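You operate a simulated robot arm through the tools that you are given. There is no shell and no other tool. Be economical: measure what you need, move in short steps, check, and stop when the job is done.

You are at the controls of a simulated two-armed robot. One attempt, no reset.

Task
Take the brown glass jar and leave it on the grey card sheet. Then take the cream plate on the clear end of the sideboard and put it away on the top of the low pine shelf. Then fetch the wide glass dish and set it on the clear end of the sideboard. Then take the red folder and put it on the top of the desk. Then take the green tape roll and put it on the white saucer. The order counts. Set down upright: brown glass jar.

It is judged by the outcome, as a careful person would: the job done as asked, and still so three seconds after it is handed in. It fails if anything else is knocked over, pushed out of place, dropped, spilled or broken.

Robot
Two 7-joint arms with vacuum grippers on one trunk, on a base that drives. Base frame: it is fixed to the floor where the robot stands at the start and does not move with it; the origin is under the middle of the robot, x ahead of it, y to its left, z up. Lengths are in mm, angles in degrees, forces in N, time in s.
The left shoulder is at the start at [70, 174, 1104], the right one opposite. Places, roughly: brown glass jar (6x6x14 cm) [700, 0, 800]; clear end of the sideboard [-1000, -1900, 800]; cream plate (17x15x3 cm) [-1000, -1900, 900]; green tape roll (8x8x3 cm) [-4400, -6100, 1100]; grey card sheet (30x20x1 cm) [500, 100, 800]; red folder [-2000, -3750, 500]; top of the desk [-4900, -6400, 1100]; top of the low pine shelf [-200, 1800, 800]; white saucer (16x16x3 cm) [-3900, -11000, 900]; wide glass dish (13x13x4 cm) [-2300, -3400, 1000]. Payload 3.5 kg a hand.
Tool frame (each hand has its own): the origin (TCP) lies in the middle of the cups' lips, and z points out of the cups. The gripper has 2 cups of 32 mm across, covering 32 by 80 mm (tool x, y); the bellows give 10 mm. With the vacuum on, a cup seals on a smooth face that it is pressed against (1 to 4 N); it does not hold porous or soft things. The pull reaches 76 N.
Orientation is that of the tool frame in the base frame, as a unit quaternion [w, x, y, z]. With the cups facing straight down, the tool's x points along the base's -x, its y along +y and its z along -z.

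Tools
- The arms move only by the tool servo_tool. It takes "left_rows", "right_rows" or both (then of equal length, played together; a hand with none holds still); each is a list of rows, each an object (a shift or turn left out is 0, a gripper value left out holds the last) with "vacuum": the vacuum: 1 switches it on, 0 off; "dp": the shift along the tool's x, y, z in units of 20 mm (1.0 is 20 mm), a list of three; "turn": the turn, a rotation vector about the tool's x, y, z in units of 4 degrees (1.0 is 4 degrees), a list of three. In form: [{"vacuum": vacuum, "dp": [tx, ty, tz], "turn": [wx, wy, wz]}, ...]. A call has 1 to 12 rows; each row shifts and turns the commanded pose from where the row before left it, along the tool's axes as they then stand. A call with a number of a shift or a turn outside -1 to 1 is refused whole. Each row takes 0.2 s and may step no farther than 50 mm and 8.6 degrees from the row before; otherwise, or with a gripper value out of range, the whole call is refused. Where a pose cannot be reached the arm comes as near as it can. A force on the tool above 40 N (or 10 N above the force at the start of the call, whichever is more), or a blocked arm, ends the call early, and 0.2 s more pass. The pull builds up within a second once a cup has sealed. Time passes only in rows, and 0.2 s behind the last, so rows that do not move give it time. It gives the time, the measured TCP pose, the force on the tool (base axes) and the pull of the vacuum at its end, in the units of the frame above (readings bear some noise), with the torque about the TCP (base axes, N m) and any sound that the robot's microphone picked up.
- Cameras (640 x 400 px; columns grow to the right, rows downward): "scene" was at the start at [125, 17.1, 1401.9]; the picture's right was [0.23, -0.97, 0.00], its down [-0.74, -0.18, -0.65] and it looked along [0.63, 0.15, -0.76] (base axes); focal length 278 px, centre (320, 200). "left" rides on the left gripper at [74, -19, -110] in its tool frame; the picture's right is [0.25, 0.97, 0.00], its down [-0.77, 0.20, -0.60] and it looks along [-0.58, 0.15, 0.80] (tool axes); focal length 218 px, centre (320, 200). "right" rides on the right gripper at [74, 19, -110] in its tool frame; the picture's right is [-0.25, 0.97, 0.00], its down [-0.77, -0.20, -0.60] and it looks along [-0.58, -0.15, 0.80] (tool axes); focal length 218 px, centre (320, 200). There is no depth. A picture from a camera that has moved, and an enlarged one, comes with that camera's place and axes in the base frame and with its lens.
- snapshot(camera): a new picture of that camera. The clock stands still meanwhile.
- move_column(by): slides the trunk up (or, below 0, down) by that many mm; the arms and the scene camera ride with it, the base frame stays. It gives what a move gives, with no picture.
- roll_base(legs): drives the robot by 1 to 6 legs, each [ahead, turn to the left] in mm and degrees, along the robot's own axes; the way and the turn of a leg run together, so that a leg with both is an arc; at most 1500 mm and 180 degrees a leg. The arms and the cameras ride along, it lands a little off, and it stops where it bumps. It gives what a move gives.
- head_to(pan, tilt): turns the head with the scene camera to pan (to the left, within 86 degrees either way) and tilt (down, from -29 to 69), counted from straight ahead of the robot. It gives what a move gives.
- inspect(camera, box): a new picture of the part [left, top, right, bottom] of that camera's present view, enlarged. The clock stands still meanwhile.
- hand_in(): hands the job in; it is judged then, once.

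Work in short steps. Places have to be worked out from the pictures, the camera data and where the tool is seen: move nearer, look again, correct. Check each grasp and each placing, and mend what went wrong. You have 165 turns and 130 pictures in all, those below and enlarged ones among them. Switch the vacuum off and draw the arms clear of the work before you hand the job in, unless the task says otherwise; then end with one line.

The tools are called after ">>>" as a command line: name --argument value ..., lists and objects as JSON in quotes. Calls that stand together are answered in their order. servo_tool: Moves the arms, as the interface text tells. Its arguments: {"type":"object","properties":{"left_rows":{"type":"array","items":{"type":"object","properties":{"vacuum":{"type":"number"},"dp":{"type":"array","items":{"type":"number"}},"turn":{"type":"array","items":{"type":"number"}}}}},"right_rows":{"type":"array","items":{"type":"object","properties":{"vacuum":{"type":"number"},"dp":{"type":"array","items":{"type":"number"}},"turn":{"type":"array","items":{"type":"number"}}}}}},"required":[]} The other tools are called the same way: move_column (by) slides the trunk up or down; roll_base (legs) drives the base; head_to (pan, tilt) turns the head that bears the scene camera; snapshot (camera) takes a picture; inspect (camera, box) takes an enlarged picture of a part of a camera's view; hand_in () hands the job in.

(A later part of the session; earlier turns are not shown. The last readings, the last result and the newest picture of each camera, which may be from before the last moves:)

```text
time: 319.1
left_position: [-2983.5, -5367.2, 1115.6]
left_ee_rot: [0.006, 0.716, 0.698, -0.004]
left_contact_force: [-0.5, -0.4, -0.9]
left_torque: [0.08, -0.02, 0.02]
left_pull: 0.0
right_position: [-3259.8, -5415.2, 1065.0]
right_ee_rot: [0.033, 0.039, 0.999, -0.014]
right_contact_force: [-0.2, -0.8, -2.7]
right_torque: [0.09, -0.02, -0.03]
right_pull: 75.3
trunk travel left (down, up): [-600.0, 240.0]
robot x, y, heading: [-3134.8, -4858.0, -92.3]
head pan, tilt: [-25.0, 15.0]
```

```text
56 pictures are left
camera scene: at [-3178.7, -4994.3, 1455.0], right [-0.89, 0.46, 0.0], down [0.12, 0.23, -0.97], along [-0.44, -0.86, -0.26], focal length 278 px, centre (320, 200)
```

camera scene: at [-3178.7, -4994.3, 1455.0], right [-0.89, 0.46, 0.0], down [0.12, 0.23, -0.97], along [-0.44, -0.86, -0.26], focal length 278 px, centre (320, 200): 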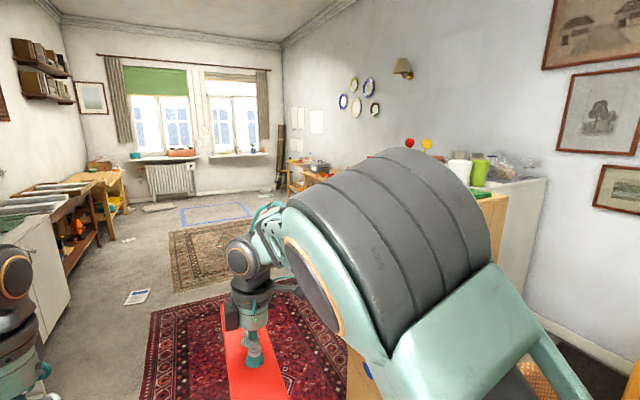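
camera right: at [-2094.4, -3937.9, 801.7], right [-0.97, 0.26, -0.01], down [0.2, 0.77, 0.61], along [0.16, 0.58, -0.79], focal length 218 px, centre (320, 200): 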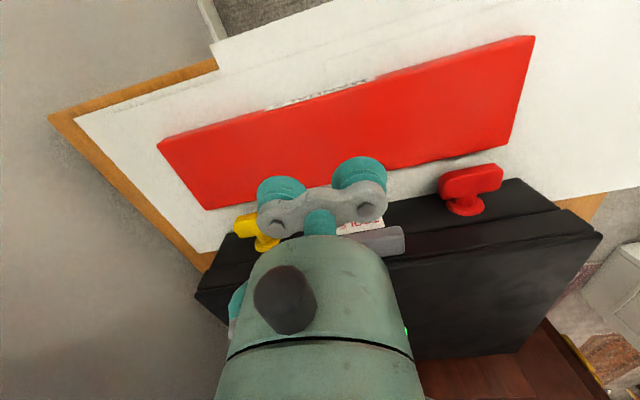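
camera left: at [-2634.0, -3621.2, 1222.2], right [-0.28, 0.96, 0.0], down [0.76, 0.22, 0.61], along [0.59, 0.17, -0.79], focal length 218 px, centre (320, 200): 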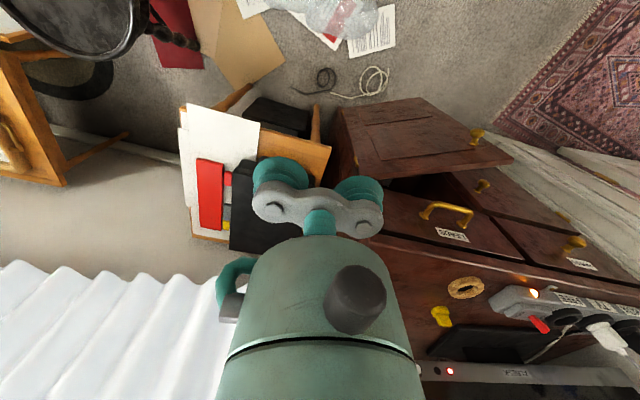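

The robot was blocked at y ≈ -4857. I'm looking down to see what the base touches.

>>> head_to --pan 0 --tilt 60

>>> snapshot --camera "scene"

>>> head_to --pan -60 --tilt 60

>>> snapshot --camera "scene"

>>> head_to --pan 60 --tilt 60

>>> snapshot --camera "scene"

```text
time: 320.2
left_position: [-2984.7, -5366.0, 1116.6]
left_ee_rot: [0.006, 0.717, 0.697, -0.005]
left_contact_force: [0.3, -0.2, -0.7]
left_torque: [0.0, 0.0, 0.01]
left_pull: 0.1
right_position: [-3258.7, -5414.8, 1065.7]
right_ee_rot: [0.033, 0.039, 0.999, -0.016]
right_contact_force: [-0.1, -0.4, -3.5]
right_torque: [0.05, 0.0, -0.04]
right_pull: 75.6
trunk travel left (down, up): [-600.0, 240.0]
robot x, y, heading: [-3134.7, -4858.1, -92.2]
head pan, tilt: [0.0, 60.0]
```

```text
55 pictures are left
camera scene: at [-3138.6, -4975.7, 1389.1], right [-1.0, 0.04, 0.0], down [0.03, 0.87, -0.5], along [-0.02, -0.5, -0.87], focal length 278 px, centre (320, 200)
```

scene: 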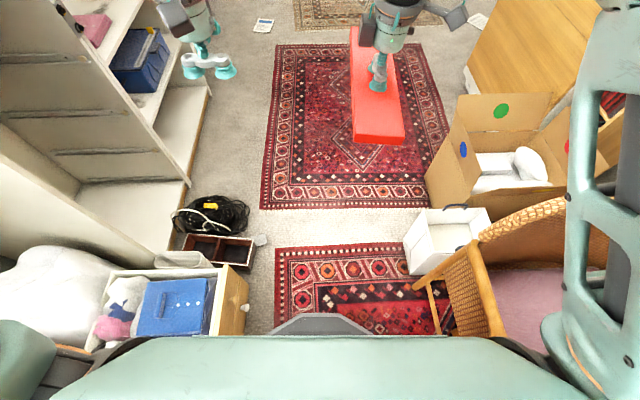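

```text
time: 321.5
left_position: [-2984.3, -5365.9, 1116.7]
left_ee_rot: [0.006, 0.716, 0.698, -0.005]
left_contact_force: [-0.2, -0.3, -0.9]
left_torque: [0.0, -0.01, -0.01]
left_pull: 0.0
right_position: [-3258.7, -5413.4, 1066.1]
right_ee_rot: [0.033, 0.039, 0.999, -0.017]
right_contact_force: [0.0, -0.6, -2.1]
right_torque: [0.06, -0.04, -0.03]
right_pull: 75.5
trunk travel left (down, up): [-600.0, 240.0]
robot x, y, heading: [-3132.5, -4858.0, -92.3]
head pan, tilt: [-60.0, 60.0]
```

```text
54 pictures are left
camera scene: at [-3194.9, -4939.4, 1389.1], right [-0.47, 0.88, 0.0], down [0.77, 0.4, -0.5], along [-0.44, -0.23, -0.87], focal length 278 px, centre (320, 200)
```

scene: 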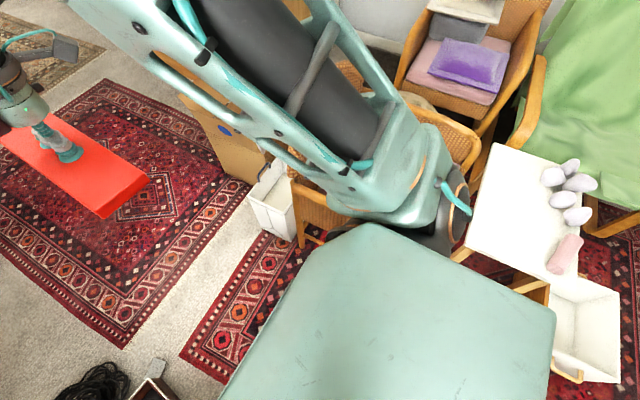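

```text
time: 323.5
left_position: [-2984.1, -5365.2, 1117.1]
left_ee_rot: [0.007, 0.717, 0.697, -0.005]
left_contact_force: [-0.5, 0.7, 0.5]
left_torque: [-0.01, -0.02, -0.02]
left_pull: 0.0
right_position: [-3259.3, -5414.0, 1066.8]
right_ee_rot: [0.033, 0.04, 0.999, -0.017]
right_contact_force: [0.7, 0.2, -2.1]
right_torque: [0.05, -0.01, 0.02]
right_pull: 75.4
trunk travel left (down, up): [-600.0, 240.0]
robot x, y, heading: [-3133.9, -4860.2, -92.2]
head pan, tilt: [60.0, 60.0]
```

```text
53 pictures are left
camera scene: at [-3079.6, -4943.9, 1389.1], right [-0.53, -0.85, 0.0], down [-0.73, 0.46, -0.5], along [0.42, -0.27, -0.87], focal length 278 px, centre (320, 200)
```

scene: 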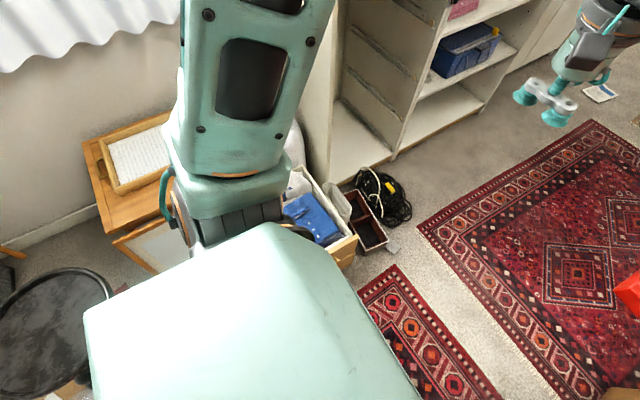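

The front-left of the base touched the wooden drawer box, whose edge is near x ≈ -2830. The chair and white box sit at x ≈ -3555 on the right. I'm backing up, shifting to x ≈ -3200 and going through squarely.

>>> roll_base --legs '[[-400, 0], [0, -18], [240, 0], [0, 20]]'

>>> head_to --pan 0 --tilt 55

>>> snapshot --camera "scene"

```text
time: 329.5
left_position: [-3036.9, -5189.2, 1117.0]
left_ee_rot: [0.007, 0.704, 0.71, -0.006]
left_contact_force: [0.1, 0.0, -0.7]
left_torque: [-0.02, -0.03, 0.01]
left_pull: 0.0
right_position: [-3308.9, -5247.3, 1065.5]
right_ee_rot: [0.034, 0.022, 0.999, -0.015]
right_contact_force: [-0.1, 0.2, -3.0]
right_torque: [0.08, 0.02, -0.01]
right_pull: 75.4
trunk travel left (down, up): [-600.0, 240.0]
robot x, y, heading: [-3198.1, -4685.0, -90.4]
head pan, tilt: [60.0, 60.0]
```

```text
time: 330.8
left_position: [-3036.6, -5190.4, 1117.9]
left_ee_rot: [0.007, 0.704, 0.71, -0.005]
left_contact_force: [0.5, 0.2, 0.4]
left_torque: [-0.06, 0.02, 0.0]
left_pull: 0.0
right_position: [-3308.8, -5246.8, 1066.8]
right_ee_rot: [0.033, 0.022, 0.999, -0.017]
right_contact_force: [0.9, 0.2, -2.7]
right_torque: [0.08, 0.01, 0.01]
right_pull: 75.2
trunk travel left (down, up): [-600.0, 240.0]
robot x, y, heading: [-3203.7, -4688.2, -90.4]
head pan, tilt: [0.0, 55.0]
```

```text
52 pictures are left
camera scene: at [-3203.5, -4809.9, 1395.1], right [-1.0, 0.0, 0.0], down [0.0, 0.82, -0.57], along [0.0, -0.57, -0.82], focal length 278 px, centre (320, 200)
```

scene: 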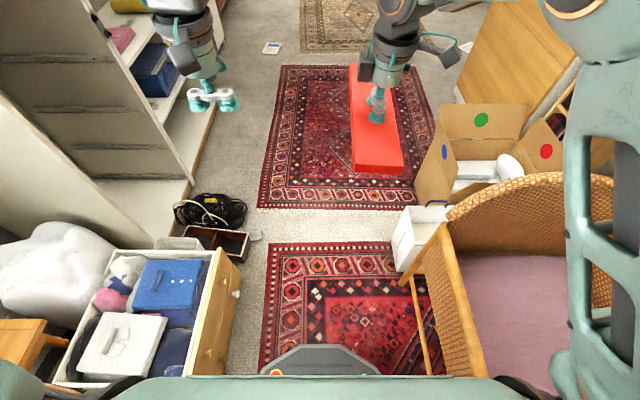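

The corridor runs from x ≈ -2790 to -3560 and I'm near its centre. I'm driving straight ahead.

>>> roll_base --legs '[[0, 1.2], [1000, 0]]'

>>> head_to --pan -45 --tilt 35

>>> snapshot --camera "scene"

```text
time: 336.3
left_position: [-3034.4, -6193.4, 1116.5]
left_ee_rot: [0.007, 0.705, 0.709, -0.006]
left_contact_force: [0.1, -0.4, -0.2]
left_torque: [0.03, 0.02, 0.0]
left_pull: 0.0
right_position: [-3308.0, -6248.3, 1067.5]
right_ee_rot: [0.034, 0.025, 0.999, -0.015]
right_contact_force: [-0.3, 0.2, -2.7]
right_torque: [0.08, 0.03, 0.0]
right_pull: 75.5
trunk travel left (down, up): [-600.0, 240.0]
robot x, y, heading: [-3199.0, -5688.7, -90.6]
head pan, tilt: [0.0, 55.0]
```

```text
time: 337.4
left_position: [-3034.1, -6192.8, 1117.8]
left_ee_rot: [0.006, 0.706, 0.708, -0.006]
left_contact_force: [0.4, 0.5, -0.1]
left_torque: [0.0, 0.02, -0.01]
left_pull: 0.1
right_position: [-3307.3, -6249.0, 1066.2]
right_ee_rot: [0.034, 0.025, 0.999, -0.016]
right_contact_force: [-0.7, 0.4, -2.9]
right_torque: [0.06, 0.02, -0.06]
right_pull: 75.5
trunk travel left (down, up): [-600.0, 240.0]
robot x, y, heading: [-3201.4, -5693.2, -90.5]
head pan, tilt: [-45.0, 35.0]
```

```text
51 pictures are left
camera scene: at [-3262.3, -5802.6, 1423.3], right [-0.7, 0.71, 0.0], down [0.41, 0.4, -0.82], along [-0.58, -0.57, -0.57], focal length 278 px, centre (320, 200)
```

scene: 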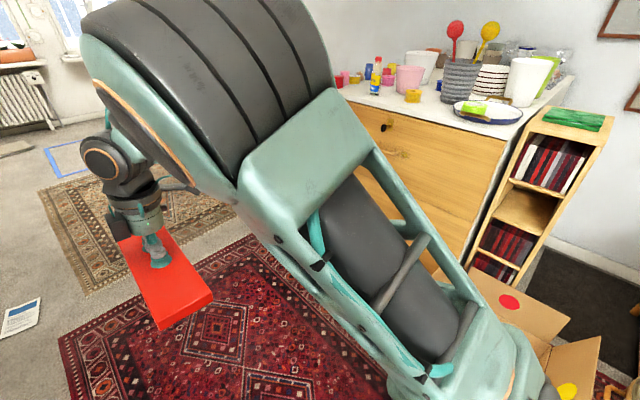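

The desk has a white top at z ≈ 1090, with pots on it, and its front is near x ≈ -4252. I'm raising the trunk, moving alongside and facing it.

>>> move_column --by 170

>>> roll_base --legs '[[520, 0.5], [0, -90], [200, 0]]'

>>> head_to --pan 0 --tilt 25

>>> snapshot --camera "scene"

```text
time: 339.4
left_position: [-3034.4, -6194.0, 1287.0]
left_ee_rot: [0.007, 0.706, 0.708, -0.006]
left_contact_force: [-0.1, -0.3, -0.5]
left_torque: [-0.02, 0.0, -0.03]
left_pull: 0.0
right_position: [-3306.6, -6250.8, 1236.2]
right_ee_rot: [0.034, 0.024, 0.999, -0.016]
right_contact_force: [-0.2, 0.3, -1.9]
right_torque: [0.06, -0.01, 0.0]
right_pull: 75.7
trunk travel left (down, up): [-770.0, 70.0]
robot x, y, heading: [-3201.0, -5690.7, -90.6]
head pan, tilt: [-45.0, 35.0]
```

```text
time: 347.4
left_position: [-3901.4, -6390.4, 1288.9]
left_ee_rot: [0.001, 1.0, 0.008, -0.009]
left_contact_force: [0.2, 0.2, 0.5]
left_torque: [-0.02, 0.0, 0.03]
left_pull: 0.1
right_position: [-3960.4, -6118.2, 1237.6]
right_ee_rot: [0.012, 0.72, 0.693, -0.035]
right_contact_force: [-0.7, 0.2, -3.2]
right_torque: [-0.03, -0.05, 0.01]
right_pull: 75.8
trunk travel left (down, up): [-770.0, 70.0]
robot x, y, heading: [-3403.6, -6215.8, -179.9]
head pan, tilt: [-45.0, 35.0]
```

```text
time: 348.6
left_position: [-3902.1, -6390.7, 1287.6]
left_ee_rot: [0.002, 1.0, 0.009, -0.009]
left_contact_force: [0.5, -0.1, -0.1]
left_torque: [-0.03, 0.01, 0.01]
left_pull: 0.1
right_position: [-3963.2, -6117.3, 1237.1]
right_ee_rot: [0.015, 0.719, 0.694, -0.036]
right_contact_force: [0.7, 0.0, -2.9]
right_torque: [-0.02, -0.05, 0.02]
right_pull: 75.2
trunk travel left (down, up): [-770.0, 70.0]
robot x, y, heading: [-3403.0, -6222.4, -179.5]
head pan, tilt: [0.0, 25.0]
```

```text
50 pictures are left
camera scene: at [-3543.6, -6220.9, 1609.2], right [0.0, 1.0, 0.0], down [0.42, 0.0, -0.91], along [-0.91, 0.0, -0.42], focal length 278 px, centre (320, 200)
```

scene: 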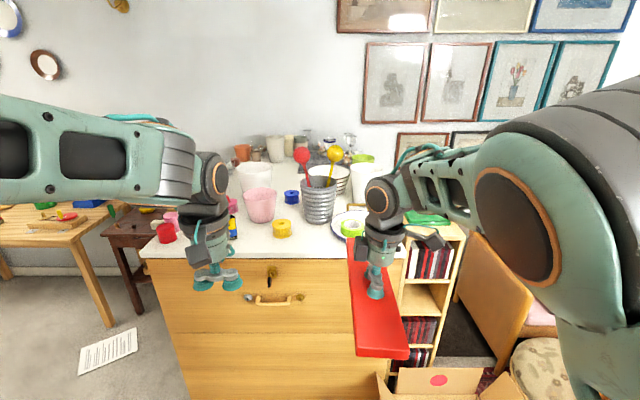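

The desk top is at z ≈ 1100, x from -4252 back and y from -6764 to -5960. I'm moving 200 mm closer to survey free space from the cameras.

>>> roll_base --legs '[[200, -0.4]]'

>>> head_to --pan 15 --tilt 38

>>> snapshot --camera "scene"

>>> snapshot --camera "left"

```text
time: 350.2
left_position: [-4102.5, -6387.3, 1288.4]
left_ee_rot: [0.001, 1.0, 0.003, -0.011]
left_contact_force: [1.1, -1.0, -0.9]
left_torque: [-0.01, 0.03, 0.01]
left_pull: 0.1
right_position: [-4159.3, -6113.2, 1237.5]
right_ee_rot: [0.012, 0.722, 0.691, -0.036]
right_contact_force: [0.6, -0.8, -2.5]
right_torque: [-0.01, -0.04, -0.02]
right_pull: 75.5
trunk travel left (down, up): [-770.0, 70.0]
robot x, y, heading: [-3604.8, -6220.7, 179.7]
head pan, tilt: [0.0, 25.0]
```

```text
time: 350.9
left_position: [-4105.5, -6385.8, 1286.8]
left_ee_rot: [0.001, 1.0, 0.004, -0.008]
left_contact_force: [-0.4, -0.1, 0.6]
left_torque: [-0.01, 0.01, 0.02]
left_pull: 0.1
right_position: [-4163.0, -6112.6, 1237.5]
right_ee_rot: [0.015, 0.722, 0.691, -0.035]
right_contact_force: [-0.5, 0.1, -3.8]
right_torque: [0.0, -0.06, 0.04]
right_pull: 75.6
trunk travel left (down, up): [-770.0, 70.0]
robot x, y, heading: [-3604.4, -6221.0, 179.6]
head pan, tilt: [15.0, 38.0]
```

```text
49 pictures are left
camera scene: at [-3737.2, -6242.1, 1588.7], right [-0.25, 0.97, 0.0], down [0.6, 0.16, -0.79], along [-0.76, -0.2, -0.62], focal length 278 px, centre (320, 200)
```

scene: 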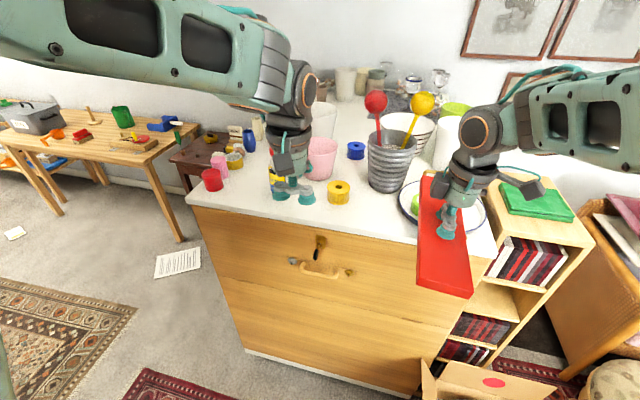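

```text
48 pictures are left
camera left: at [-4030.6, -6367.0, 1395.5], right [0.26, -0.97, 0.0], down [-0.76, -0.21, 0.62], along [-0.6, -0.16, -0.79], focal length 218 px, centre (320, 200)
```

left: 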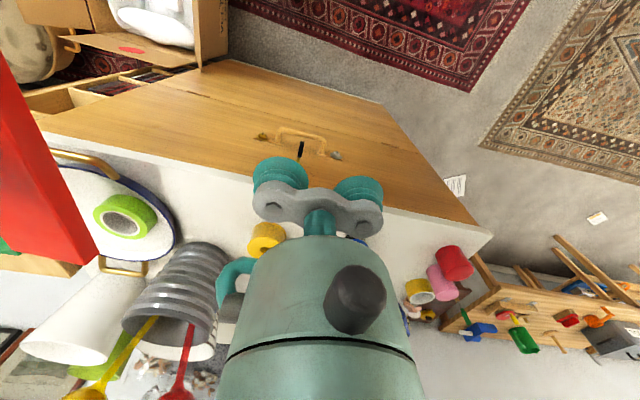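

There is a free lane on the desk between the red, pink and yellow rolls (y ≈ -6690) and the glue bottle (y ≈ -6535), running back from the front edge. I'm repositioning the robot opposite it.

>>> roll_base --legs '[[-300, 0], [0, 90], [440, 0], [0, -90]]'

>>> head_to --pan -5 --tilt 30

>>> snapshot --camera "scene"

```text
time: 362.9
left_position: [-3822.9, -6807.2, 1286.1]
left_ee_rot: [0.001, 1.0, -0.014, -0.009]
left_contact_force: [1.1, 0.3, 0.3]
left_torque: [0.01, 0.03, -0.03]
left_pull: 0.1
right_position: [-3868.6, -6531.0, 1236.7]
right_ee_rot: [0.012, 0.735, 0.677, -0.036]
right_contact_force: [0.5, 0.0, -2.8]
right_torque: [0.03, -0.08, 0.0]
right_pull: 75.4
trunk travel left (down, up): [-770.0, 70.0]
robot x, y, heading: [-3311.2, -6659.2, 177.6]
head pan, tilt: [15.0, 38.0]
```

```text
time: 363.7
left_position: [-3821.6, -6807.1, 1286.3]
left_ee_rot: [0.001, 1.0, -0.014, -0.008]
left_contact_force: [0.9, -0.5, 0.5]
left_torque: [0.0, -0.01, 0.02]
left_pull: 0.0
right_position: [-3869.5, -6530.8, 1236.7]
right_ee_rot: [0.014, 0.735, 0.677, -0.036]
right_contact_force: [-0.8, -0.2, -3.5]
right_torque: [-0.01, -0.11, -0.02]
right_pull: 75.7
trunk travel left (down, up): [-770.0, 70.0]
robot x, y, heading: [-3310.1, -6655.7, 177.8]
head pan, tilt: [-5.0, 30.0]
```

```text
47 pictures are left
camera scene: at [-3453.3, -6644.6, 1601.1], right [0.13, 0.99, 0.0], down [0.5, -0.06, -0.87], along [-0.86, 0.11, -0.5], focal length 278 px, centre (320, 200)
```

scene: 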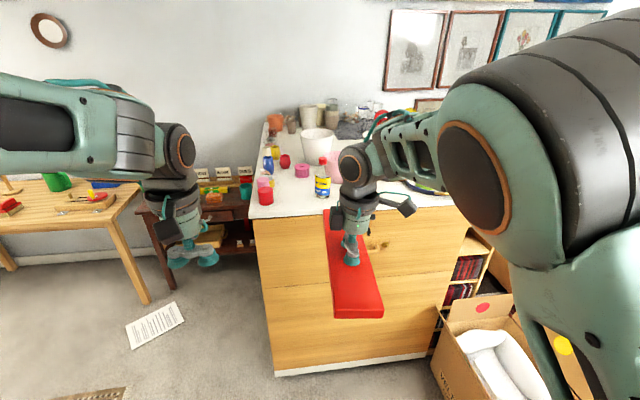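

>>> inspect --camera "scene" --box '[230, 90, 410, 230]'

```text
2.86 times, centred on (320, 160) of scene
camera zoom: at [-3453.3, -6644.6, 1601.1], right [0.13, 0.99, 0.0], down [0.5, -0.06, -0.87], along [-0.86, 0.11, -0.5], focal length 794 px, centre (320, 314)
```

zoom: 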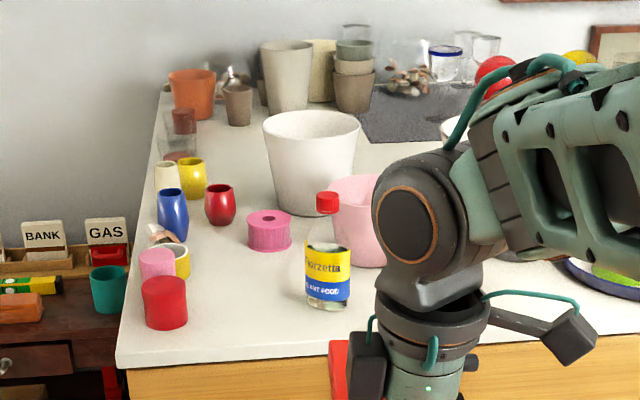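

The best spot is the clear strip along the desk's front edge, in front of the glue bottle and yellow roll, about 95 mm deep. I'm levelling the right tool and turning the folder crosswise.

>>> servo_tool --right_rows '[{"turn": [-0.4, 1, 0]}, {"turn": [0, 0, 1]}, {"turn": [0, 0, 1]}, {"turn": [0, 0, 1]}, {"turn": [0, 0, 1]}, {"turn": [0, 0, 1]}, {"turn": [0, 0, 1]}, {"turn": [0, 0, 1]}, {"turn": [0, 0, 1]}, {"turn": [0, 0, 1]}, {"turn": [0, 0, 1]}, {"turn": [0, 0, 1]}]'

>>> servo_tool --right_rows '[{"turn": [0, 0, 1]}, {"turn": [0, 0, 1]}, {"turn": [0, 0, 1]}, {"turn": [0, 0, 1]}, {"turn": [0, 0, 1]}, {"turn": [0, 0, 1]}, {"turn": [0, 0, 1]}, {"turn": [0, 0, 1]}, {"turn": [0, 0, 1]}, {"turn": [0, 0, 1]}, {"turn": [0, 0, 0.5]}, {"turn": [0, 0, 0]}]'

```text
time: 366.3
left_position: [-3821.2, -6806.8, 1287.8]
left_ee_rot: [0.002, 1.0, -0.014, -0.009]
left_contact_force: [-0.2, 0.6, 0.0]
left_torque: [0.01, 0.0, 0.01]
left_pull: 0.1
right_position: [-3869.5, -6532.3, 1237.0]
right_ee_rot: [-0.001, 0.936, 0.353, 0.0]
right_contact_force: [0.8, 0.7, -2.7]
right_torque: [-0.05, -0.06, -0.01]
right_pull: 75.7
trunk travel left (down, up): [-770.0, 70.0]
robot x, y, heading: [-3313.5, -6660.2, 178.0]
head pan, tilt: [-5.0, 30.0]
```

```text
time: 368.9
left_position: [-3822.4, -6805.9, 1287.4]
left_ee_rot: [0.001, 1.0, -0.014, -0.009]
left_contact_force: [-0.3, 0.5, 0.2]
left_torque: [-0.02, 0.0, 0.02]
left_pull: 0.0
right_position: [-3868.6, -6530.9, 1237.4]
right_ee_rot: [-0.001, 1.0, -0.007, -0.001]
right_contact_force: [-0.3, 0.4, -2.7]
right_torque: [-0.07, 0.02, -0.03]
right_pull: 75.8
trunk travel left (down, up): [-770.0, 70.0]
robot x, y, heading: [-3311.8, -6656.5, 177.7]
head pan, tilt: [-5.0, 30.0]
```

The folder is level and crosswise. I'm driving in 365 mm, staying short of the glue bottle, then shifting right.

>>> roll_base --legs '[[365, 0]]'

>>> servo_tool --right_rows '[{"dp": [0, -0.8, 0]}, {"dp": [0, -0.9, 0]}, {"dp": [0, -0.9, 0]}, {"dp": [0, -0.9, 0]}, {"dp": [0, -0.7, 0]}, {"dp": [0, 0, 0]}]'

>>> head_to --pan -10 --tilt 50

>>> snapshot --camera "scene"

>>> snapshot --camera "right"

```text
time: 371.3
left_position: [-4187.3, -6791.5, 1289.2]
left_ee_rot: [0.001, 1.0, -0.014, -0.01]
left_contact_force: [-0.3, 0.0, 0.0]
left_torque: [-0.01, -0.01, 0.0]
left_pull: 0.0
right_position: [-4233.5, -6516.3, 1238.0]
right_ee_rot: [-0.001, 1.0, -0.006, -0.001]
right_contact_force: [-0.2, -0.7, -1.6]
right_torque: [-0.08, -0.01, 0.01]
right_pull: 76.0
trunk travel left (down, up): [-770.0, 70.0]
robot x, y, heading: [-3682.0, -6642.1, 177.7]
head pan, tilt: [-5.0, 30.0]
```

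```text
time: 372.7
left_position: [-4189.1, -6792.2, 1287.0]
left_ee_rot: [0.001, 1.0, -0.014, -0.009]
left_contact_force: [-0.1, 0.3, 0.1]
left_torque: [0.0, -0.02, -0.01]
left_pull: 0.2
right_position: [-4234.3, -6432.6, 1236.7]
right_ee_rot: [-0.002, 1.0, -0.006, -0.001]
right_contact_force: [-1.4, -0.1, -2.9]
right_torque: [-0.08, 0.03, 0.01]
right_pull: 75.8
trunk travel left (down, up): [-770.0, 70.0]
robot x, y, heading: [-3679.9, -6643.1, 177.8]
head pan, tilt: [-5.0, 30.0]
```

```text
time: 373.5
left_position: [-4188.6, -6791.2, 1287.2]
left_ee_rot: [0.001, 1.0, -0.013, -0.009]
left_contact_force: [-0.8, -0.5, -0.1]
left_torque: [-0.03, 0.02, -0.02]
left_pull: 0.0
right_position: [-4233.6, -6431.9, 1237.3]
right_ee_rot: [0.0, 1.0, -0.006, -0.001]
right_contact_force: [0.7, -0.1, -2.0]
right_torque: [-0.04, -0.01, 0.0]
right_pull: 75.4
trunk travel left (down, up): [-770.0, 70.0]
robot x, y, heading: [-3681.0, -6642.9, 177.7]
head pan, tilt: [-10.0, 50.0]
```

```text
45 pictures are left
camera scene: at [-3805.6, -6625.0, 1571.7], right [0.21, 0.98, 0.0], down [0.75, -0.16, -0.64], along [-0.63, 0.14, -0.77], focal length 278 px, centre (320, 200)
```

scene: 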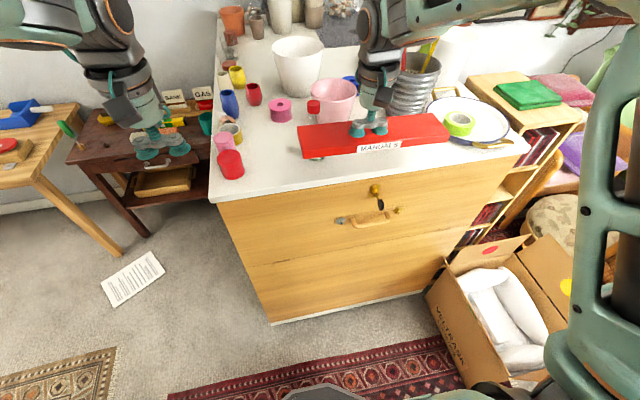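

```text
44 pictures are left
camera right: at [-4161.1, -6453.3, 1347.4], right [-0.26, -0.96, 0.0], down [-0.77, 0.21, 0.61], along [-0.58, 0.16, -0.8], focal length 218 px, centre (320, 200)
```

right: 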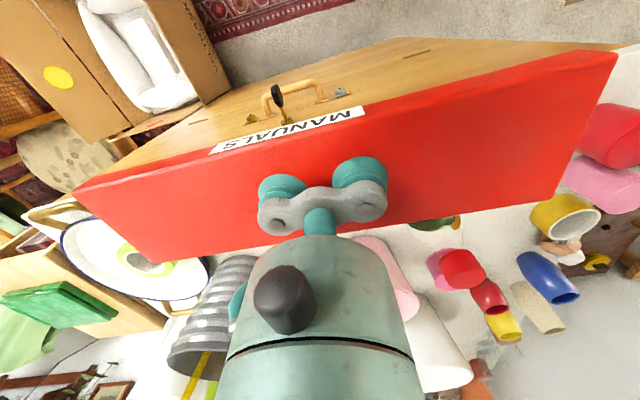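

The desk front edge is at x ≈ -4236 and the bottle front at ≈ -4328, so I'm aiming the TCP at x = -4276. I'm moving there and lowering part way.

>>> servo_tool --right_rows '[{"dp": [-0.7, 0, 0]}, {"dp": [-0.7, 0, 0.3]}, {"dp": [-0.7, 0, 0.7]}, {"dp": [0, 0, 0.9]}, {"dp": [0, 0, 0.9]}, {"dp": [0, 0, 0.7]}, {"dp": [0, 0, 0]}]'

>>> inspect --camera "scene" --box '[210, 60, 520, 230]'

>>> snapshot --camera "right"

```text
time: 375.1
left_position: [-4188.7, -6790.4, 1287.7]
left_ee_rot: [0.0, 1.0, -0.015, -0.009]
left_contact_force: [0.2, 0.8, 0.1]
left_torque: [0.0, 0.0, 0.04]
left_pull: 0.1
right_position: [-4276.7, -6432.9, 1167.4]
right_ee_rot: [-0.001, 1.0, -0.006, 0.0]
right_contact_force: [0.6, -0.6, -3.7]
right_torque: [-0.09, -0.03, 0.06]
right_pull: 75.6
trunk travel left (down, up): [-770.0, 70.0]
robot x, y, heading: [-3677.6, -6641.9, 177.7]
head pan, tilt: [-10.0, 50.0]
```

```text
2.06 times, centred on (365, 145) of scene
camera zoom: at [-3805.3, -6625.0, 1571.7], right [0.21, 0.98, 0.0], down [0.75, -0.16, -0.64], along [-0.63, 0.14, -0.77], focal length 574 px, centre (227, 314)
```

zoom: 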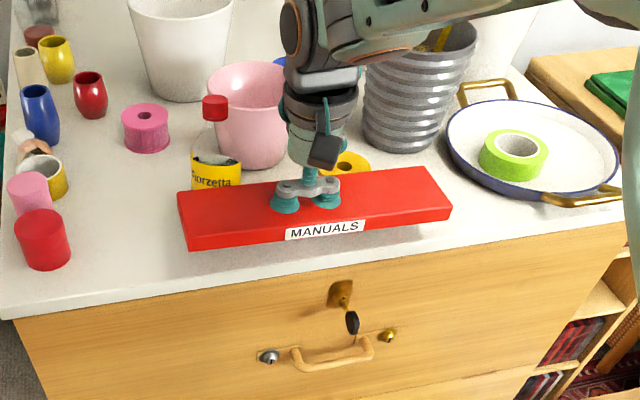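

```text
42 pictures are left
camera right: at [-4203.5, -6453.8, 1277.2], right [-0.26, -0.96, 0.0], down [-0.77, 0.21, 0.61], along [-0.58, 0.16, -0.8], focal length 218 px, centre (320, 200)
```

right: 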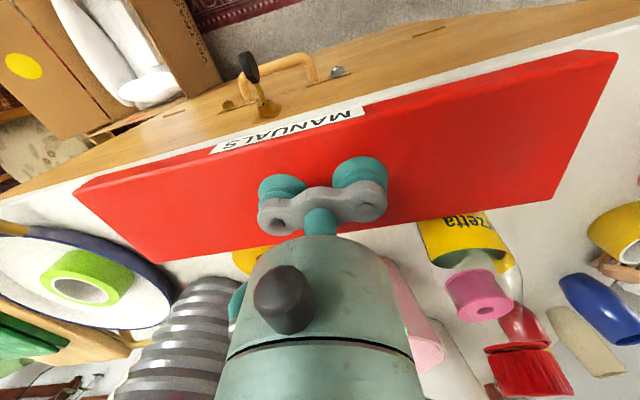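

The folder's far edge would be close to the bottle, so I'm shifting back 7 mm with only a few mm of overhang and lowering to contact.

>>> servo_tool --right_rows '[{"dp": [0.35, 0, 0.2]}, {"dp": [0, 0, 0.6]}, {"dp": [0, 0, 0.5]}, {"dp": [0, 0, 0.3]}, {"dp": [0, 0, 0.2]}, {"dp": [0, 0, 0.2]}, {"dp": [0, 0, 0.15]}, {"dp": [0, 0, 0]}]'

>>> inspect --camera "scene" --box '[260, 90, 460, 210]'

```text
time: 376.9
left_position: [-4187.5, -6792.3, 1288.0]
left_ee_rot: [0.001, 1.0, -0.014, -0.01]
left_contact_force: [-1.0, -0.4, 0.6]
left_torque: [0.01, 0.01, 0.0]
left_pull: 0.0
right_position: [-4268.8, -6432.9, 1124.6]
right_ee_rot: [-0.001, 1.0, -0.006, -0.001]
right_contact_force: [-0.2, -0.4, 1.5]
right_torque: [0.52, 0.11, 0.12]
right_pull: 75.4
trunk travel left (down, up): [-770.0, 70.0]
robot x, y, heading: [-3678.8, -6641.3, 177.7]
head pan, tilt: [-10.0, 50.0]
```

```text
3.20 times, centred on (360, 150) of scene
camera zoom: at [-3805.3, -6625.6, 1571.7], right [0.21, 0.98, 0.0], down [0.75, -0.16, -0.64], along [-0.63, 0.14, -0.77], focal length 890 px, centre (192, 360)
```

zoom: 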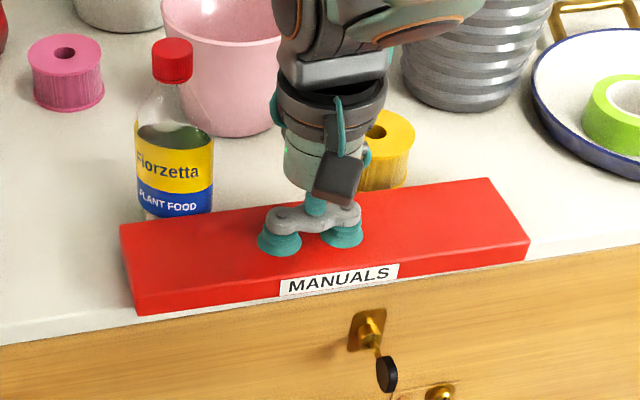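

It is making contact, the folder sits within the top's front edge and the bottle is clear. I'm pressing down slightly, then releasing.

>>> servo_tool --right_rows '[{"dp": [0, 0, 0.15]}, {"dp": [0, 0, 0.1]}, {"dp": [0, 0, 0]}]'

```text
time: 377.7
left_position: [-4186.2, -6792.2, 1288.4]
left_ee_rot: [0.0, 1.0, -0.013, -0.01]
left_contact_force: [-0.7, 0.0, 0.2]
left_torque: [0.0, -0.03, 0.03]
left_pull: 0.1
right_position: [-4270.3, -6433.4, 1121.7]
right_ee_rot: [-0.001, 1.0, -0.006, -0.003]
right_contact_force: [-6.5, -1.2, 19.6]
right_torque: [0.21, -0.01, 0.15]
right_pull: 75.3
trunk travel left (down, up): [-770.0, 70.0]
robot x, y, heading: [-3681.4, -6642.2, 177.3]
head pan, tilt: [-10.0, 50.0]
```

>>> servo_tool --right_rows '[{"vacuum": 0, "dp": [0, 0, -0.1]}, {"dp": [0, 0, 0]}, {"dp": [0, 0, 0]}, {"dp": [0, 0, 0]}, {"dp": [0, 0, -0.2]}, {"dp": [0, 0, -0.5]}, {"dp": [0, 0, -1]}, {"dp": [0, 0, -1]}, {"dp": [0, 0, -1]}, {"dp": [0, 0, -1]}, {"dp": [0, 0, -1]}, {"dp": [0, 0, -1]}]'

>>> inspect --camera "scene" --box '[260, 90, 500, 230]'

```text
time: 380.3
left_position: [-4187.8, -6791.2, 1287.4]
left_ee_rot: [0.001, 1.0, -0.014, -0.01]
left_contact_force: [0.4, 0.5, 1.2]
left_torque: [0.02, -0.01, -0.02]
left_pull: 0.1
right_position: [-4268.6, -6431.8, 1256.3]
right_ee_rot: [-0.001, 1.0, -0.005, -0.001]
right_contact_force: [0.5, 0.1, 0.3]
right_torque: [-0.01, 0.03, -0.01]
right_pull: 0.0
trunk travel left (down, up): [-770.0, 70.0]
robot x, y, heading: [-3680.4, -6642.7, 178.0]
head pan, tilt: [-10.0, 50.0]
```

```text
2.67 times, centred on (380, 160) of scene
camera zoom: at [-3805.1, -6625.1, 1571.7], right [0.21, 0.98, 0.0], down [0.75, -0.16, -0.64], along [-0.63, 0.14, -0.77], focal length 741 px, centre (160, 307)
```

zoom: 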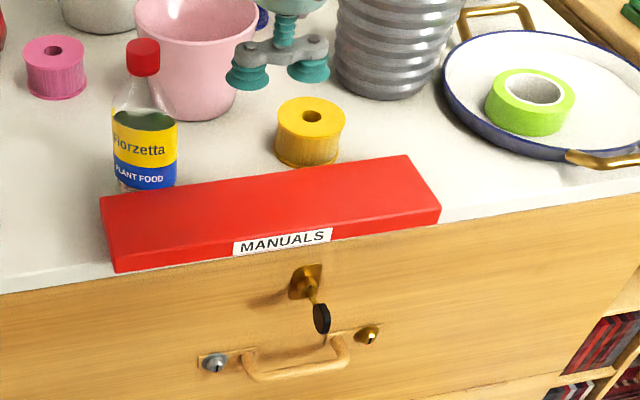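

The folder is in place. Now I'm taking a close look at the green tape roll on the tray.

>>> inspect --camera "scene" --box '[420, 95, 510, 155]'

```text
6.67 times, centred on (465, 125) of scene
camera zoom: at [-3805.1, -6625.1, 1571.7], right [0.21, 0.98, 0.0], down [0.75, -0.16, -0.64], along [-0.63, 0.14, -0.77], focal length 1853 px, centre (-647, 700)
```

zoom: 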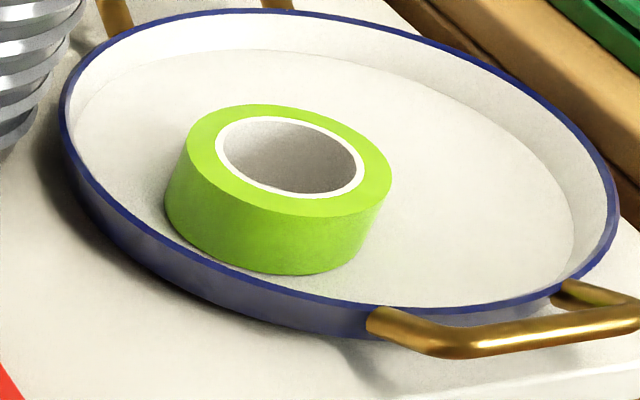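

The ring's face is only about 13 mm wide around a 53 mm hole, so sealing may be tricky. First I'm repositioning opposite the tray at y ≈ -6220.

>>> servo_tool --right_rows '[{"dp": [1, 0, -1]}, {"dp": [1, 0, -1]}, {"dp": [1, 0.8, -1]}, {"dp": [1, 0.8, -0.5]}, {"dp": [0, 0.8, 0]}, {"dp": [0, 0.8, 0]}, {"dp": [0, 0.8, 0]}, {"dp": [0, 0.8, 0]}]'

>>> roll_base --legs '[[-300, 0], [0, -88], [430, 0], [0, 90], [330, 0]]'

>>> head_to --pan -10 --tilt 45

>>> snapshot --camera "scene"

```text
time: 382.1
left_position: [-4189.0, -6791.7, 1287.2]
left_ee_rot: [0.001, 1.0, -0.014, -0.009]
left_contact_force: [-0.2, -0.1, 0.1]
left_torque: [-0.02, 0.0, -0.02]
left_pull: 0.1
right_position: [-4191.0, -6528.5, 1325.3]
right_ee_rot: [-0.001, 1.0, -0.006, -0.001]
right_contact_force: [0.2, 0.6, -0.2]
right_torque: [0.03, -0.02, 0.02]
right_pull: 0.0
trunk travel left (down, up): [-770.0, 70.0]
robot x, y, heading: [-3682.5, -6641.1, 177.8]
head pan, tilt: [-10.0, 50.0]
```

```text
time: 395.8
left_position: [-4209.2, -6371.6, 1287.5]
left_ee_rot: [0.001, 1.0, -0.01, -0.009]
left_contact_force: [-1.1, -0.7, -0.6]
left_torque: [-0.01, 0.01, 0.0]
left_pull: 0.1
right_position: [-4215.3, -6109.9, 1325.7]
right_ee_rot: [-0.001, 1.0, -0.001, -0.002]
right_contact_force: [0.1, 0.3, 0.0]
right_torque: [0.04, 0.02, -0.02]
right_pull: 0.1
trunk travel left (down, up): [-770.0, 70.0]
robot x, y, heading: [-3703.6, -6222.5, 178.4]
head pan, tilt: [-10.0, 50.0]
```

```text
time: 396.4
left_position: [-4211.6, -6372.5, 1287.2]
left_ee_rot: [0.001, 1.0, -0.01, -0.009]
left_contact_force: [-0.6, -0.1, -0.6]
left_torque: [-0.03, -0.01, -0.01]
left_pull: 0.1
right_position: [-4216.9, -6109.9, 1325.5]
right_ee_rot: [-0.001, 1.0, -0.001, -0.001]
right_contact_force: [-0.2, 0.0, -0.7]
right_torque: [0.01, -0.01, 0.01]
right_pull: 0.0
trunk travel left (down, up): [-770.0, 70.0]
robot x, y, heading: [-3707.4, -6216.9, 178.3]
head pan, tilt: [-10.0, 45.0]
```

```text
38 pictures are left
camera scene: at [-3834.8, -6201.3, 1578.5], right [0.2, 0.98, 0.0], down [0.69, -0.14, -0.71], along [-0.69, 0.14, -0.71], focal length 278 px, centre (320, 200)
```

scene: 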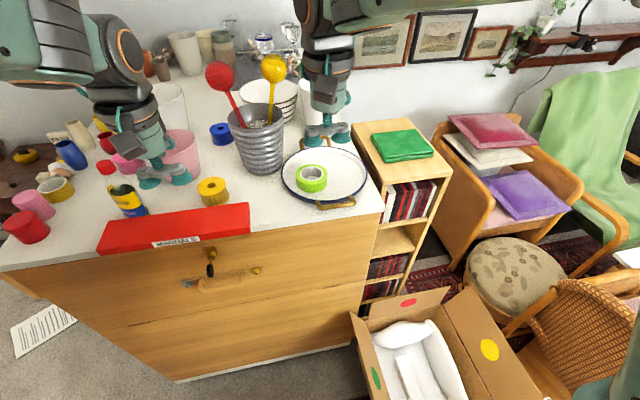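

The tape centre is about (-4353, -6117). The yellow spoon leans near the hand's path, so I'll use the inner cup on the ring's right side. I'm moving above it.

>>> servo_tool --right_rows '[{"dp": [0, -0.8, 0]}, {"dp": [-0.5, -0.8, 0.3]}, {"dp": [-0.9, -0.8, 0.6]}, {"dp": [-0.9, -0.1, 0.7]}, {"dp": [-0.9, 0, 0.7]}, {"dp": [-0.9, 0, 0.7]}, {"dp": [-0.9, 0, 0.7]}, {"dp": [-0.9, 0, 0.7]}, {"dp": [-0.9, 0, 0.7]}, {"dp": [0, 0, 0.6]}, {"dp": [0, 0, 0.6]}, {"dp": [0, 0, 0]}]'

>>> snapshot --camera "right"

>>> inspect --camera "scene" --box '[230, 50, 410, 220]'

```text
time: 399.0
left_position: [-4211.5, -6372.5, 1286.7]
left_ee_rot: [0.001, 1.0, -0.01, -0.009]
left_contact_force: [1.0, -0.6, 1.0]
left_torque: [0.0, 0.03, 0.0]
left_pull: 0.1
right_position: [-4355.6, -6059.8, 1197.3]
right_ee_rot: [-0.001, 1.0, -0.001, -0.001]
right_contact_force: [0.0, 0.2, 0.9]
right_torque: [-0.02, 0.03, -0.01]
right_pull: 0.0
trunk travel left (down, up): [-770.0, 70.0]
robot x, y, heading: [-3704.1, -6216.2, 178.3]
head pan, tilt: [-10.0, 45.0]
```

```text
37 pictures are left
camera right: at [-4281.0, -6080.4, 1307.6], right [-0.25, -0.97, 0.0], down [-0.77, 0.2, 0.61], along [-0.59, 0.15, -0.8], focal length 218 px, centre (320, 200)
```

right: 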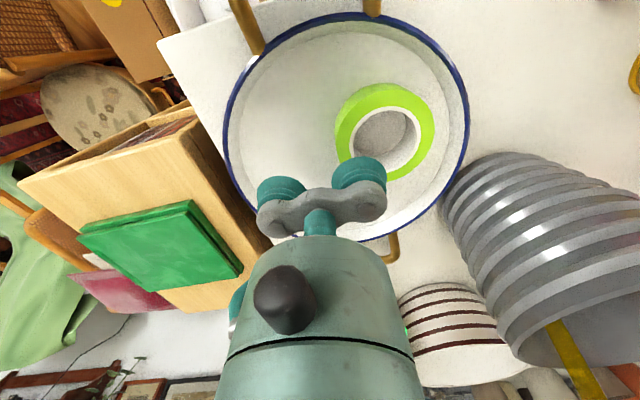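

```text
2.35 times, centred on (320, 135) of scene
camera zoom: at [-3835.6, -6201.2, 1578.5], right [0.2, 0.98, 0.0], down [0.69, -0.14, -0.71], along [-0.69, 0.14, -0.71], focal length 654 px, centre (320, 353)
```

zoom: 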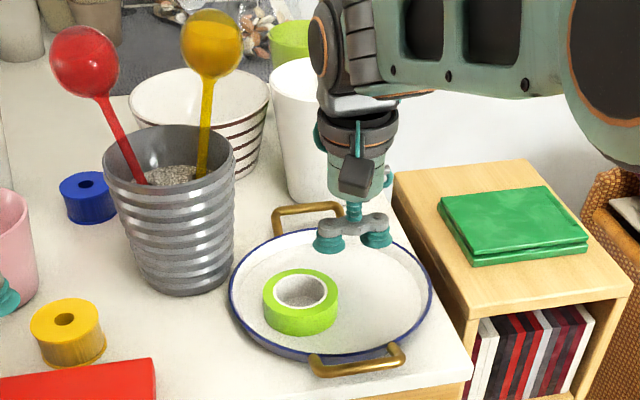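

The inner cup is lined up with the ring's right side at y ≈ -6083. I'm descending with the vacuum on to test the seal.

>>> servo_tool --right_rows '[{"vacuum": 1, "dp": [0, 0, 0.8]}, {"dp": [0, 0, 0.8]}, {"dp": [0, 0, 0.6]}, {"dp": [0, 0, 0.3]}, {"dp": [0, 0, 0.2]}, {"dp": [0, 0, 0.2]}, {"dp": [0, 0, 0.15]}, {"dp": [0, 0, 0.15]}, {"dp": [0, 0, 0]}, {"dp": [0, 0, 0]}]'

>>> inspect --camera "scene" --box '[270, 110, 390, 220]'

```text
time: 401.2
left_position: [-4213.8, -6372.4, 1287.4]
left_ee_rot: [0.001, 1.0, -0.009, -0.01]
left_contact_force: [-0.7, -0.3, -0.2]
left_torque: [0.0, -0.01, 0.0]
left_pull: 0.0
right_position: [-4354.3, -6059.6, 1135.0]
right_ee_rot: [-0.001, 1.0, -0.001, 0.0]
right_contact_force: [-0.9, -0.2, 0.3]
right_torque: [0.05, 0.01, 0.03]
right_pull: 0.1
trunk travel left (down, up): [-770.0, 70.0]
robot x, y, heading: [-3704.6, -6218.3, 178.3]
head pan, tilt: [-10.0, 45.0]
```

```text
3.64 times, centred on (330, 165) of scene
camera zoom: at [-3835.0, -6201.2, 1578.6], right [0.2, 0.98, 0.0], down [0.69, -0.14, -0.71], along [-0.69, 0.14, -0.71], focal length 1011 px, centre (284, 327)
```

zoom: 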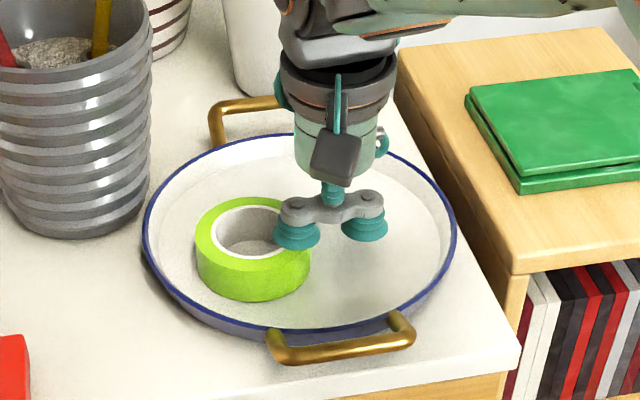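

>>> servo_tool --right_rows '[{"dp": [0, 0, 0.15]}, {"dp": [0, 0, 0.15]}, {"dp": [0, 0, 0.1]}, {"dp": [0, 0, 0]}, {"dp": [0, 0, 0]}, {"dp": [0, 0, 0]}]'

```text
time: 402.6
left_position: [-4212.6, -6371.5, 1287.5]
left_ee_rot: [0.001, 1.0, -0.009, -0.01]
left_contact_force: [0.3, -0.5, 0.6]
left_torque: [0.02, 0.01, 0.03]
left_pull: 0.0
right_position: [-4353.2, -6059.7, 1127.8]
right_ee_rot: [-0.001, 1.0, -0.001, -0.001]
right_contact_force: [0.0, 1.4, 1.8]
right_torque: [-0.05, 0.01, 0.03]
right_pull: 0.1
trunk travel left (down, up): [-770.0, 70.0]
robot x, y, heading: [-3707.3, -6219.0, 178.4]
head pan, tilt: [-10.0, 45.0]
```

>>> servo_tool --right_rows '[{"dp": [0, 0, 0.1]}, {"dp": [0, 0, 0.05]}, {"dp": [0, 0, 0]}, {"dp": [0, 0, 0]}, {"dp": [0, 0, 0]}]'

>>> inspect --camera "scene" --box '[270, 110, 390, 220]'

```text
time: 403.8
left_position: [-4211.0, -6372.2, 1288.3]
left_ee_rot: [0.001, 1.0, -0.01, -0.01]
left_contact_force: [0.4, 0.8, 0.5]
left_torque: [0.03, -0.01, -0.01]
left_pull: 0.0
right_position: [-4352.8, -6058.5, 1124.0]
right_ee_rot: [-0.001, 1.0, -0.002, -0.001]
right_contact_force: [-0.6, 0.8, 4.3]
right_torque: [-0.12, 0.01, 0.01]
right_pull: 0.1
trunk travel left (down, up): [-770.0, 70.0]
robot x, y, heading: [-3705.9, -6223.1, 178.6]
head pan, tilt: [-10.0, 45.0]
```

```text
3.64 times, centred on (330, 165) of scene
camera zoom: at [-3834.4, -6201.5, 1578.6], right [0.2, 0.98, 0.0], down [0.69, -0.14, -0.71], along [-0.69, 0.14, -0.71], focal length 1011 px, centre (284, 327)
```

zoom: 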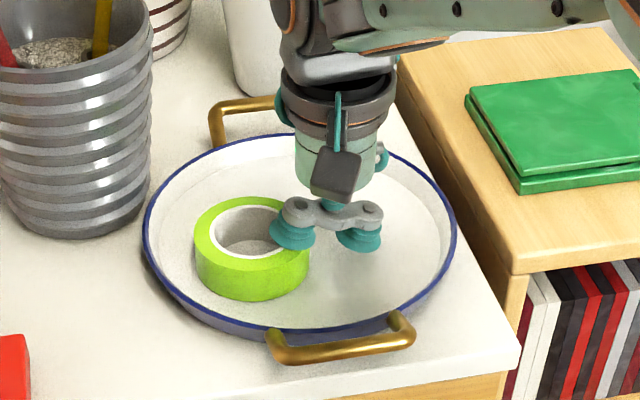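

No seal, because the ring face is too narrow for a cup. The gap between the two cups is about 16 mm and the ring wall about 14 mm, so I can straddle the wall with one cup in the hole and let it wedge. I'm switching off, lifting and probing at y ≈ -6084.

>>> servo_tool --right_rows '[{"vacuum": 0, "dp": [0, 0, -0.3]}, {"dp": [0, 0, -0.7]}, {"dp": [0, 0.6, -0.3]}, {"dp": [0, 0.67, 0]}, {"dp": [0, 0, 0]}]'

>>> snapshot --camera "right"

>>> inspect --camera "scene" --box '[270, 110, 390, 220]'

```text
time: 405.0
left_position: [-4211.4, -6372.1, 1287.7]
left_ee_rot: [0.001, 1.0, -0.009, -0.009]
left_contact_force: [-0.3, -0.1, 0.2]
left_torque: [0.04, -0.01, 0.0]
left_pull: 0.1
right_position: [-4353.3, -6082.9, 1150.1]
right_ee_rot: [-0.001, 1.0, -0.001, -0.001]
right_contact_force: [-0.7, -0.5, 0.3]
right_torque: [0.02, 0.02, 0.01]
right_pull: 0.1
trunk travel left (down, up): [-770.0, 70.0]
robot x, y, heading: [-3700.9, -6217.5, 178.4]
head pan, tilt: [-10.0, 45.0]
```

```text
33 pictures are left
camera right: at [-4280.0, -6104.3, 1260.6], right [-0.25, -0.97, 0.0], down [-0.77, 0.2, 0.61], along [-0.59, 0.15, -0.8], focal length 218 px, centre (320, 200)
```

right: 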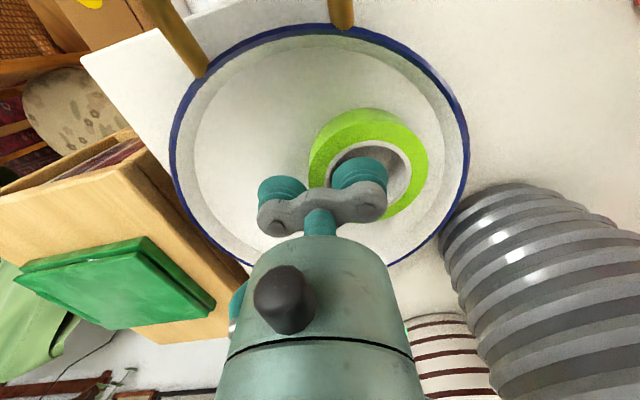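

```text
3.64 times, centred on (330, 165) of scene
camera zoom: at [-3834.9, -6200.7, 1578.6], right [0.2, 0.98, 0.0], down [0.69, -0.14, -0.71], along [-0.69, 0.14, -0.71], focal length 1011 px, centre (284, 327)
```

zoom: 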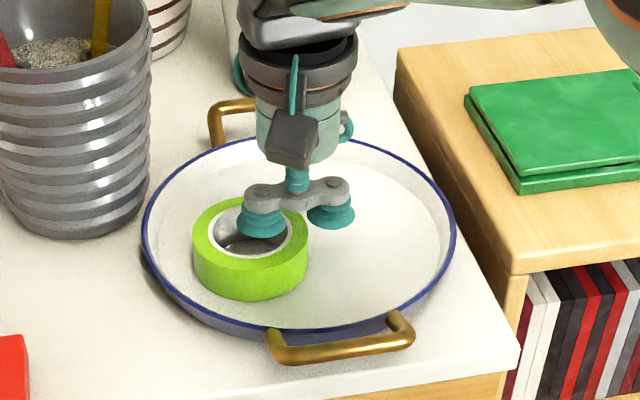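

The gap lines up with the ring's right wall. I'm shifting 5 mm deeper and probing down gently.

>>> servo_tool --right_rows '[{"dp": [-0.25, 0.04, 0.6]}, {"dp": [0, 0, 0.4]}, {"dp": [0, 0, 0.2]}, {"dp": [0, 0, 0.2]}, {"dp": [0, 0, 0.15]}, {"dp": [0, 0, 0]}]'

```text
time: 406.4
left_position: [-4210.0, -6371.6, 1288.5]
left_ee_rot: [0.0, 1.0, -0.01, -0.011]
left_contact_force: [0.7, -0.3, -0.5]
left_torque: [0.01, 0.02, 0.0]
left_pull: 0.0
right_position: [-4358.0, -6085.7, 1124.0]
right_ee_rot: [0.0, 1.0, -0.001, -0.005]
right_contact_force: [-9.4, 4.1, 40.0]
right_torque: [-0.18, -0.25, -0.04]
right_pull: 0.1
trunk travel left (down, up): [-770.0, 70.0]
robot x, y, heading: [-3705.1, -6214.5, 178.5]
head pan, tilt: [-10.0, 45.0]
```

It hit something stiff at 40 N, so the cups don't slip around the wall. I'm lifting off and looking at how things stand.

>>> servo_tool --right_rows '[{"dp": [0, 0, -0.5]}, {"dp": [0, 0, -0.8]}, {"dp": [0, 0, 0]}]'

>>> inspect --camera "scene" --box '[270, 110, 390, 220]'

```text
time: 407.2
left_position: [-4211.3, -6371.5, 1287.0]
left_ee_rot: [0.0, 1.0, -0.008, -0.009]
left_contact_force: [-0.8, 0.6, 0.0]
left_torque: [-0.02, 0.0, 0.02]
left_pull: 0.1
right_position: [-4357.3, -6085.6, 1146.4]
right_ee_rot: [0.0, 1.0, 0.0, 0.0]
right_contact_force: [0.0, 0.1, 0.2]
right_torque: [0.02, 0.01, -0.02]
right_pull: 0.1
trunk travel left (down, up): [-770.0, 70.0]
robot x, y, heading: [-3704.5, -6218.6, 178.3]
head pan, tilt: [-10.0, 45.0]
```

```text
3.64 times, centred on (330, 165) of scene
camera zoom: at [-3834.5, -6200.8, 1578.5], right [0.2, 0.98, 0.0], down [0.69, -0.14, -0.71], along [-0.69, 0.14, -0.71], focal length 1011 px, centre (284, 327)
```

zoom: 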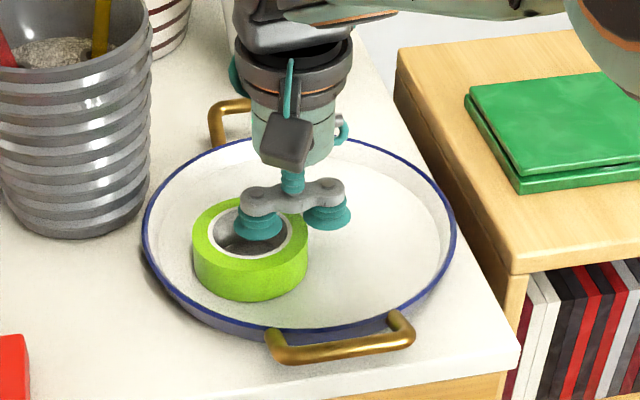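

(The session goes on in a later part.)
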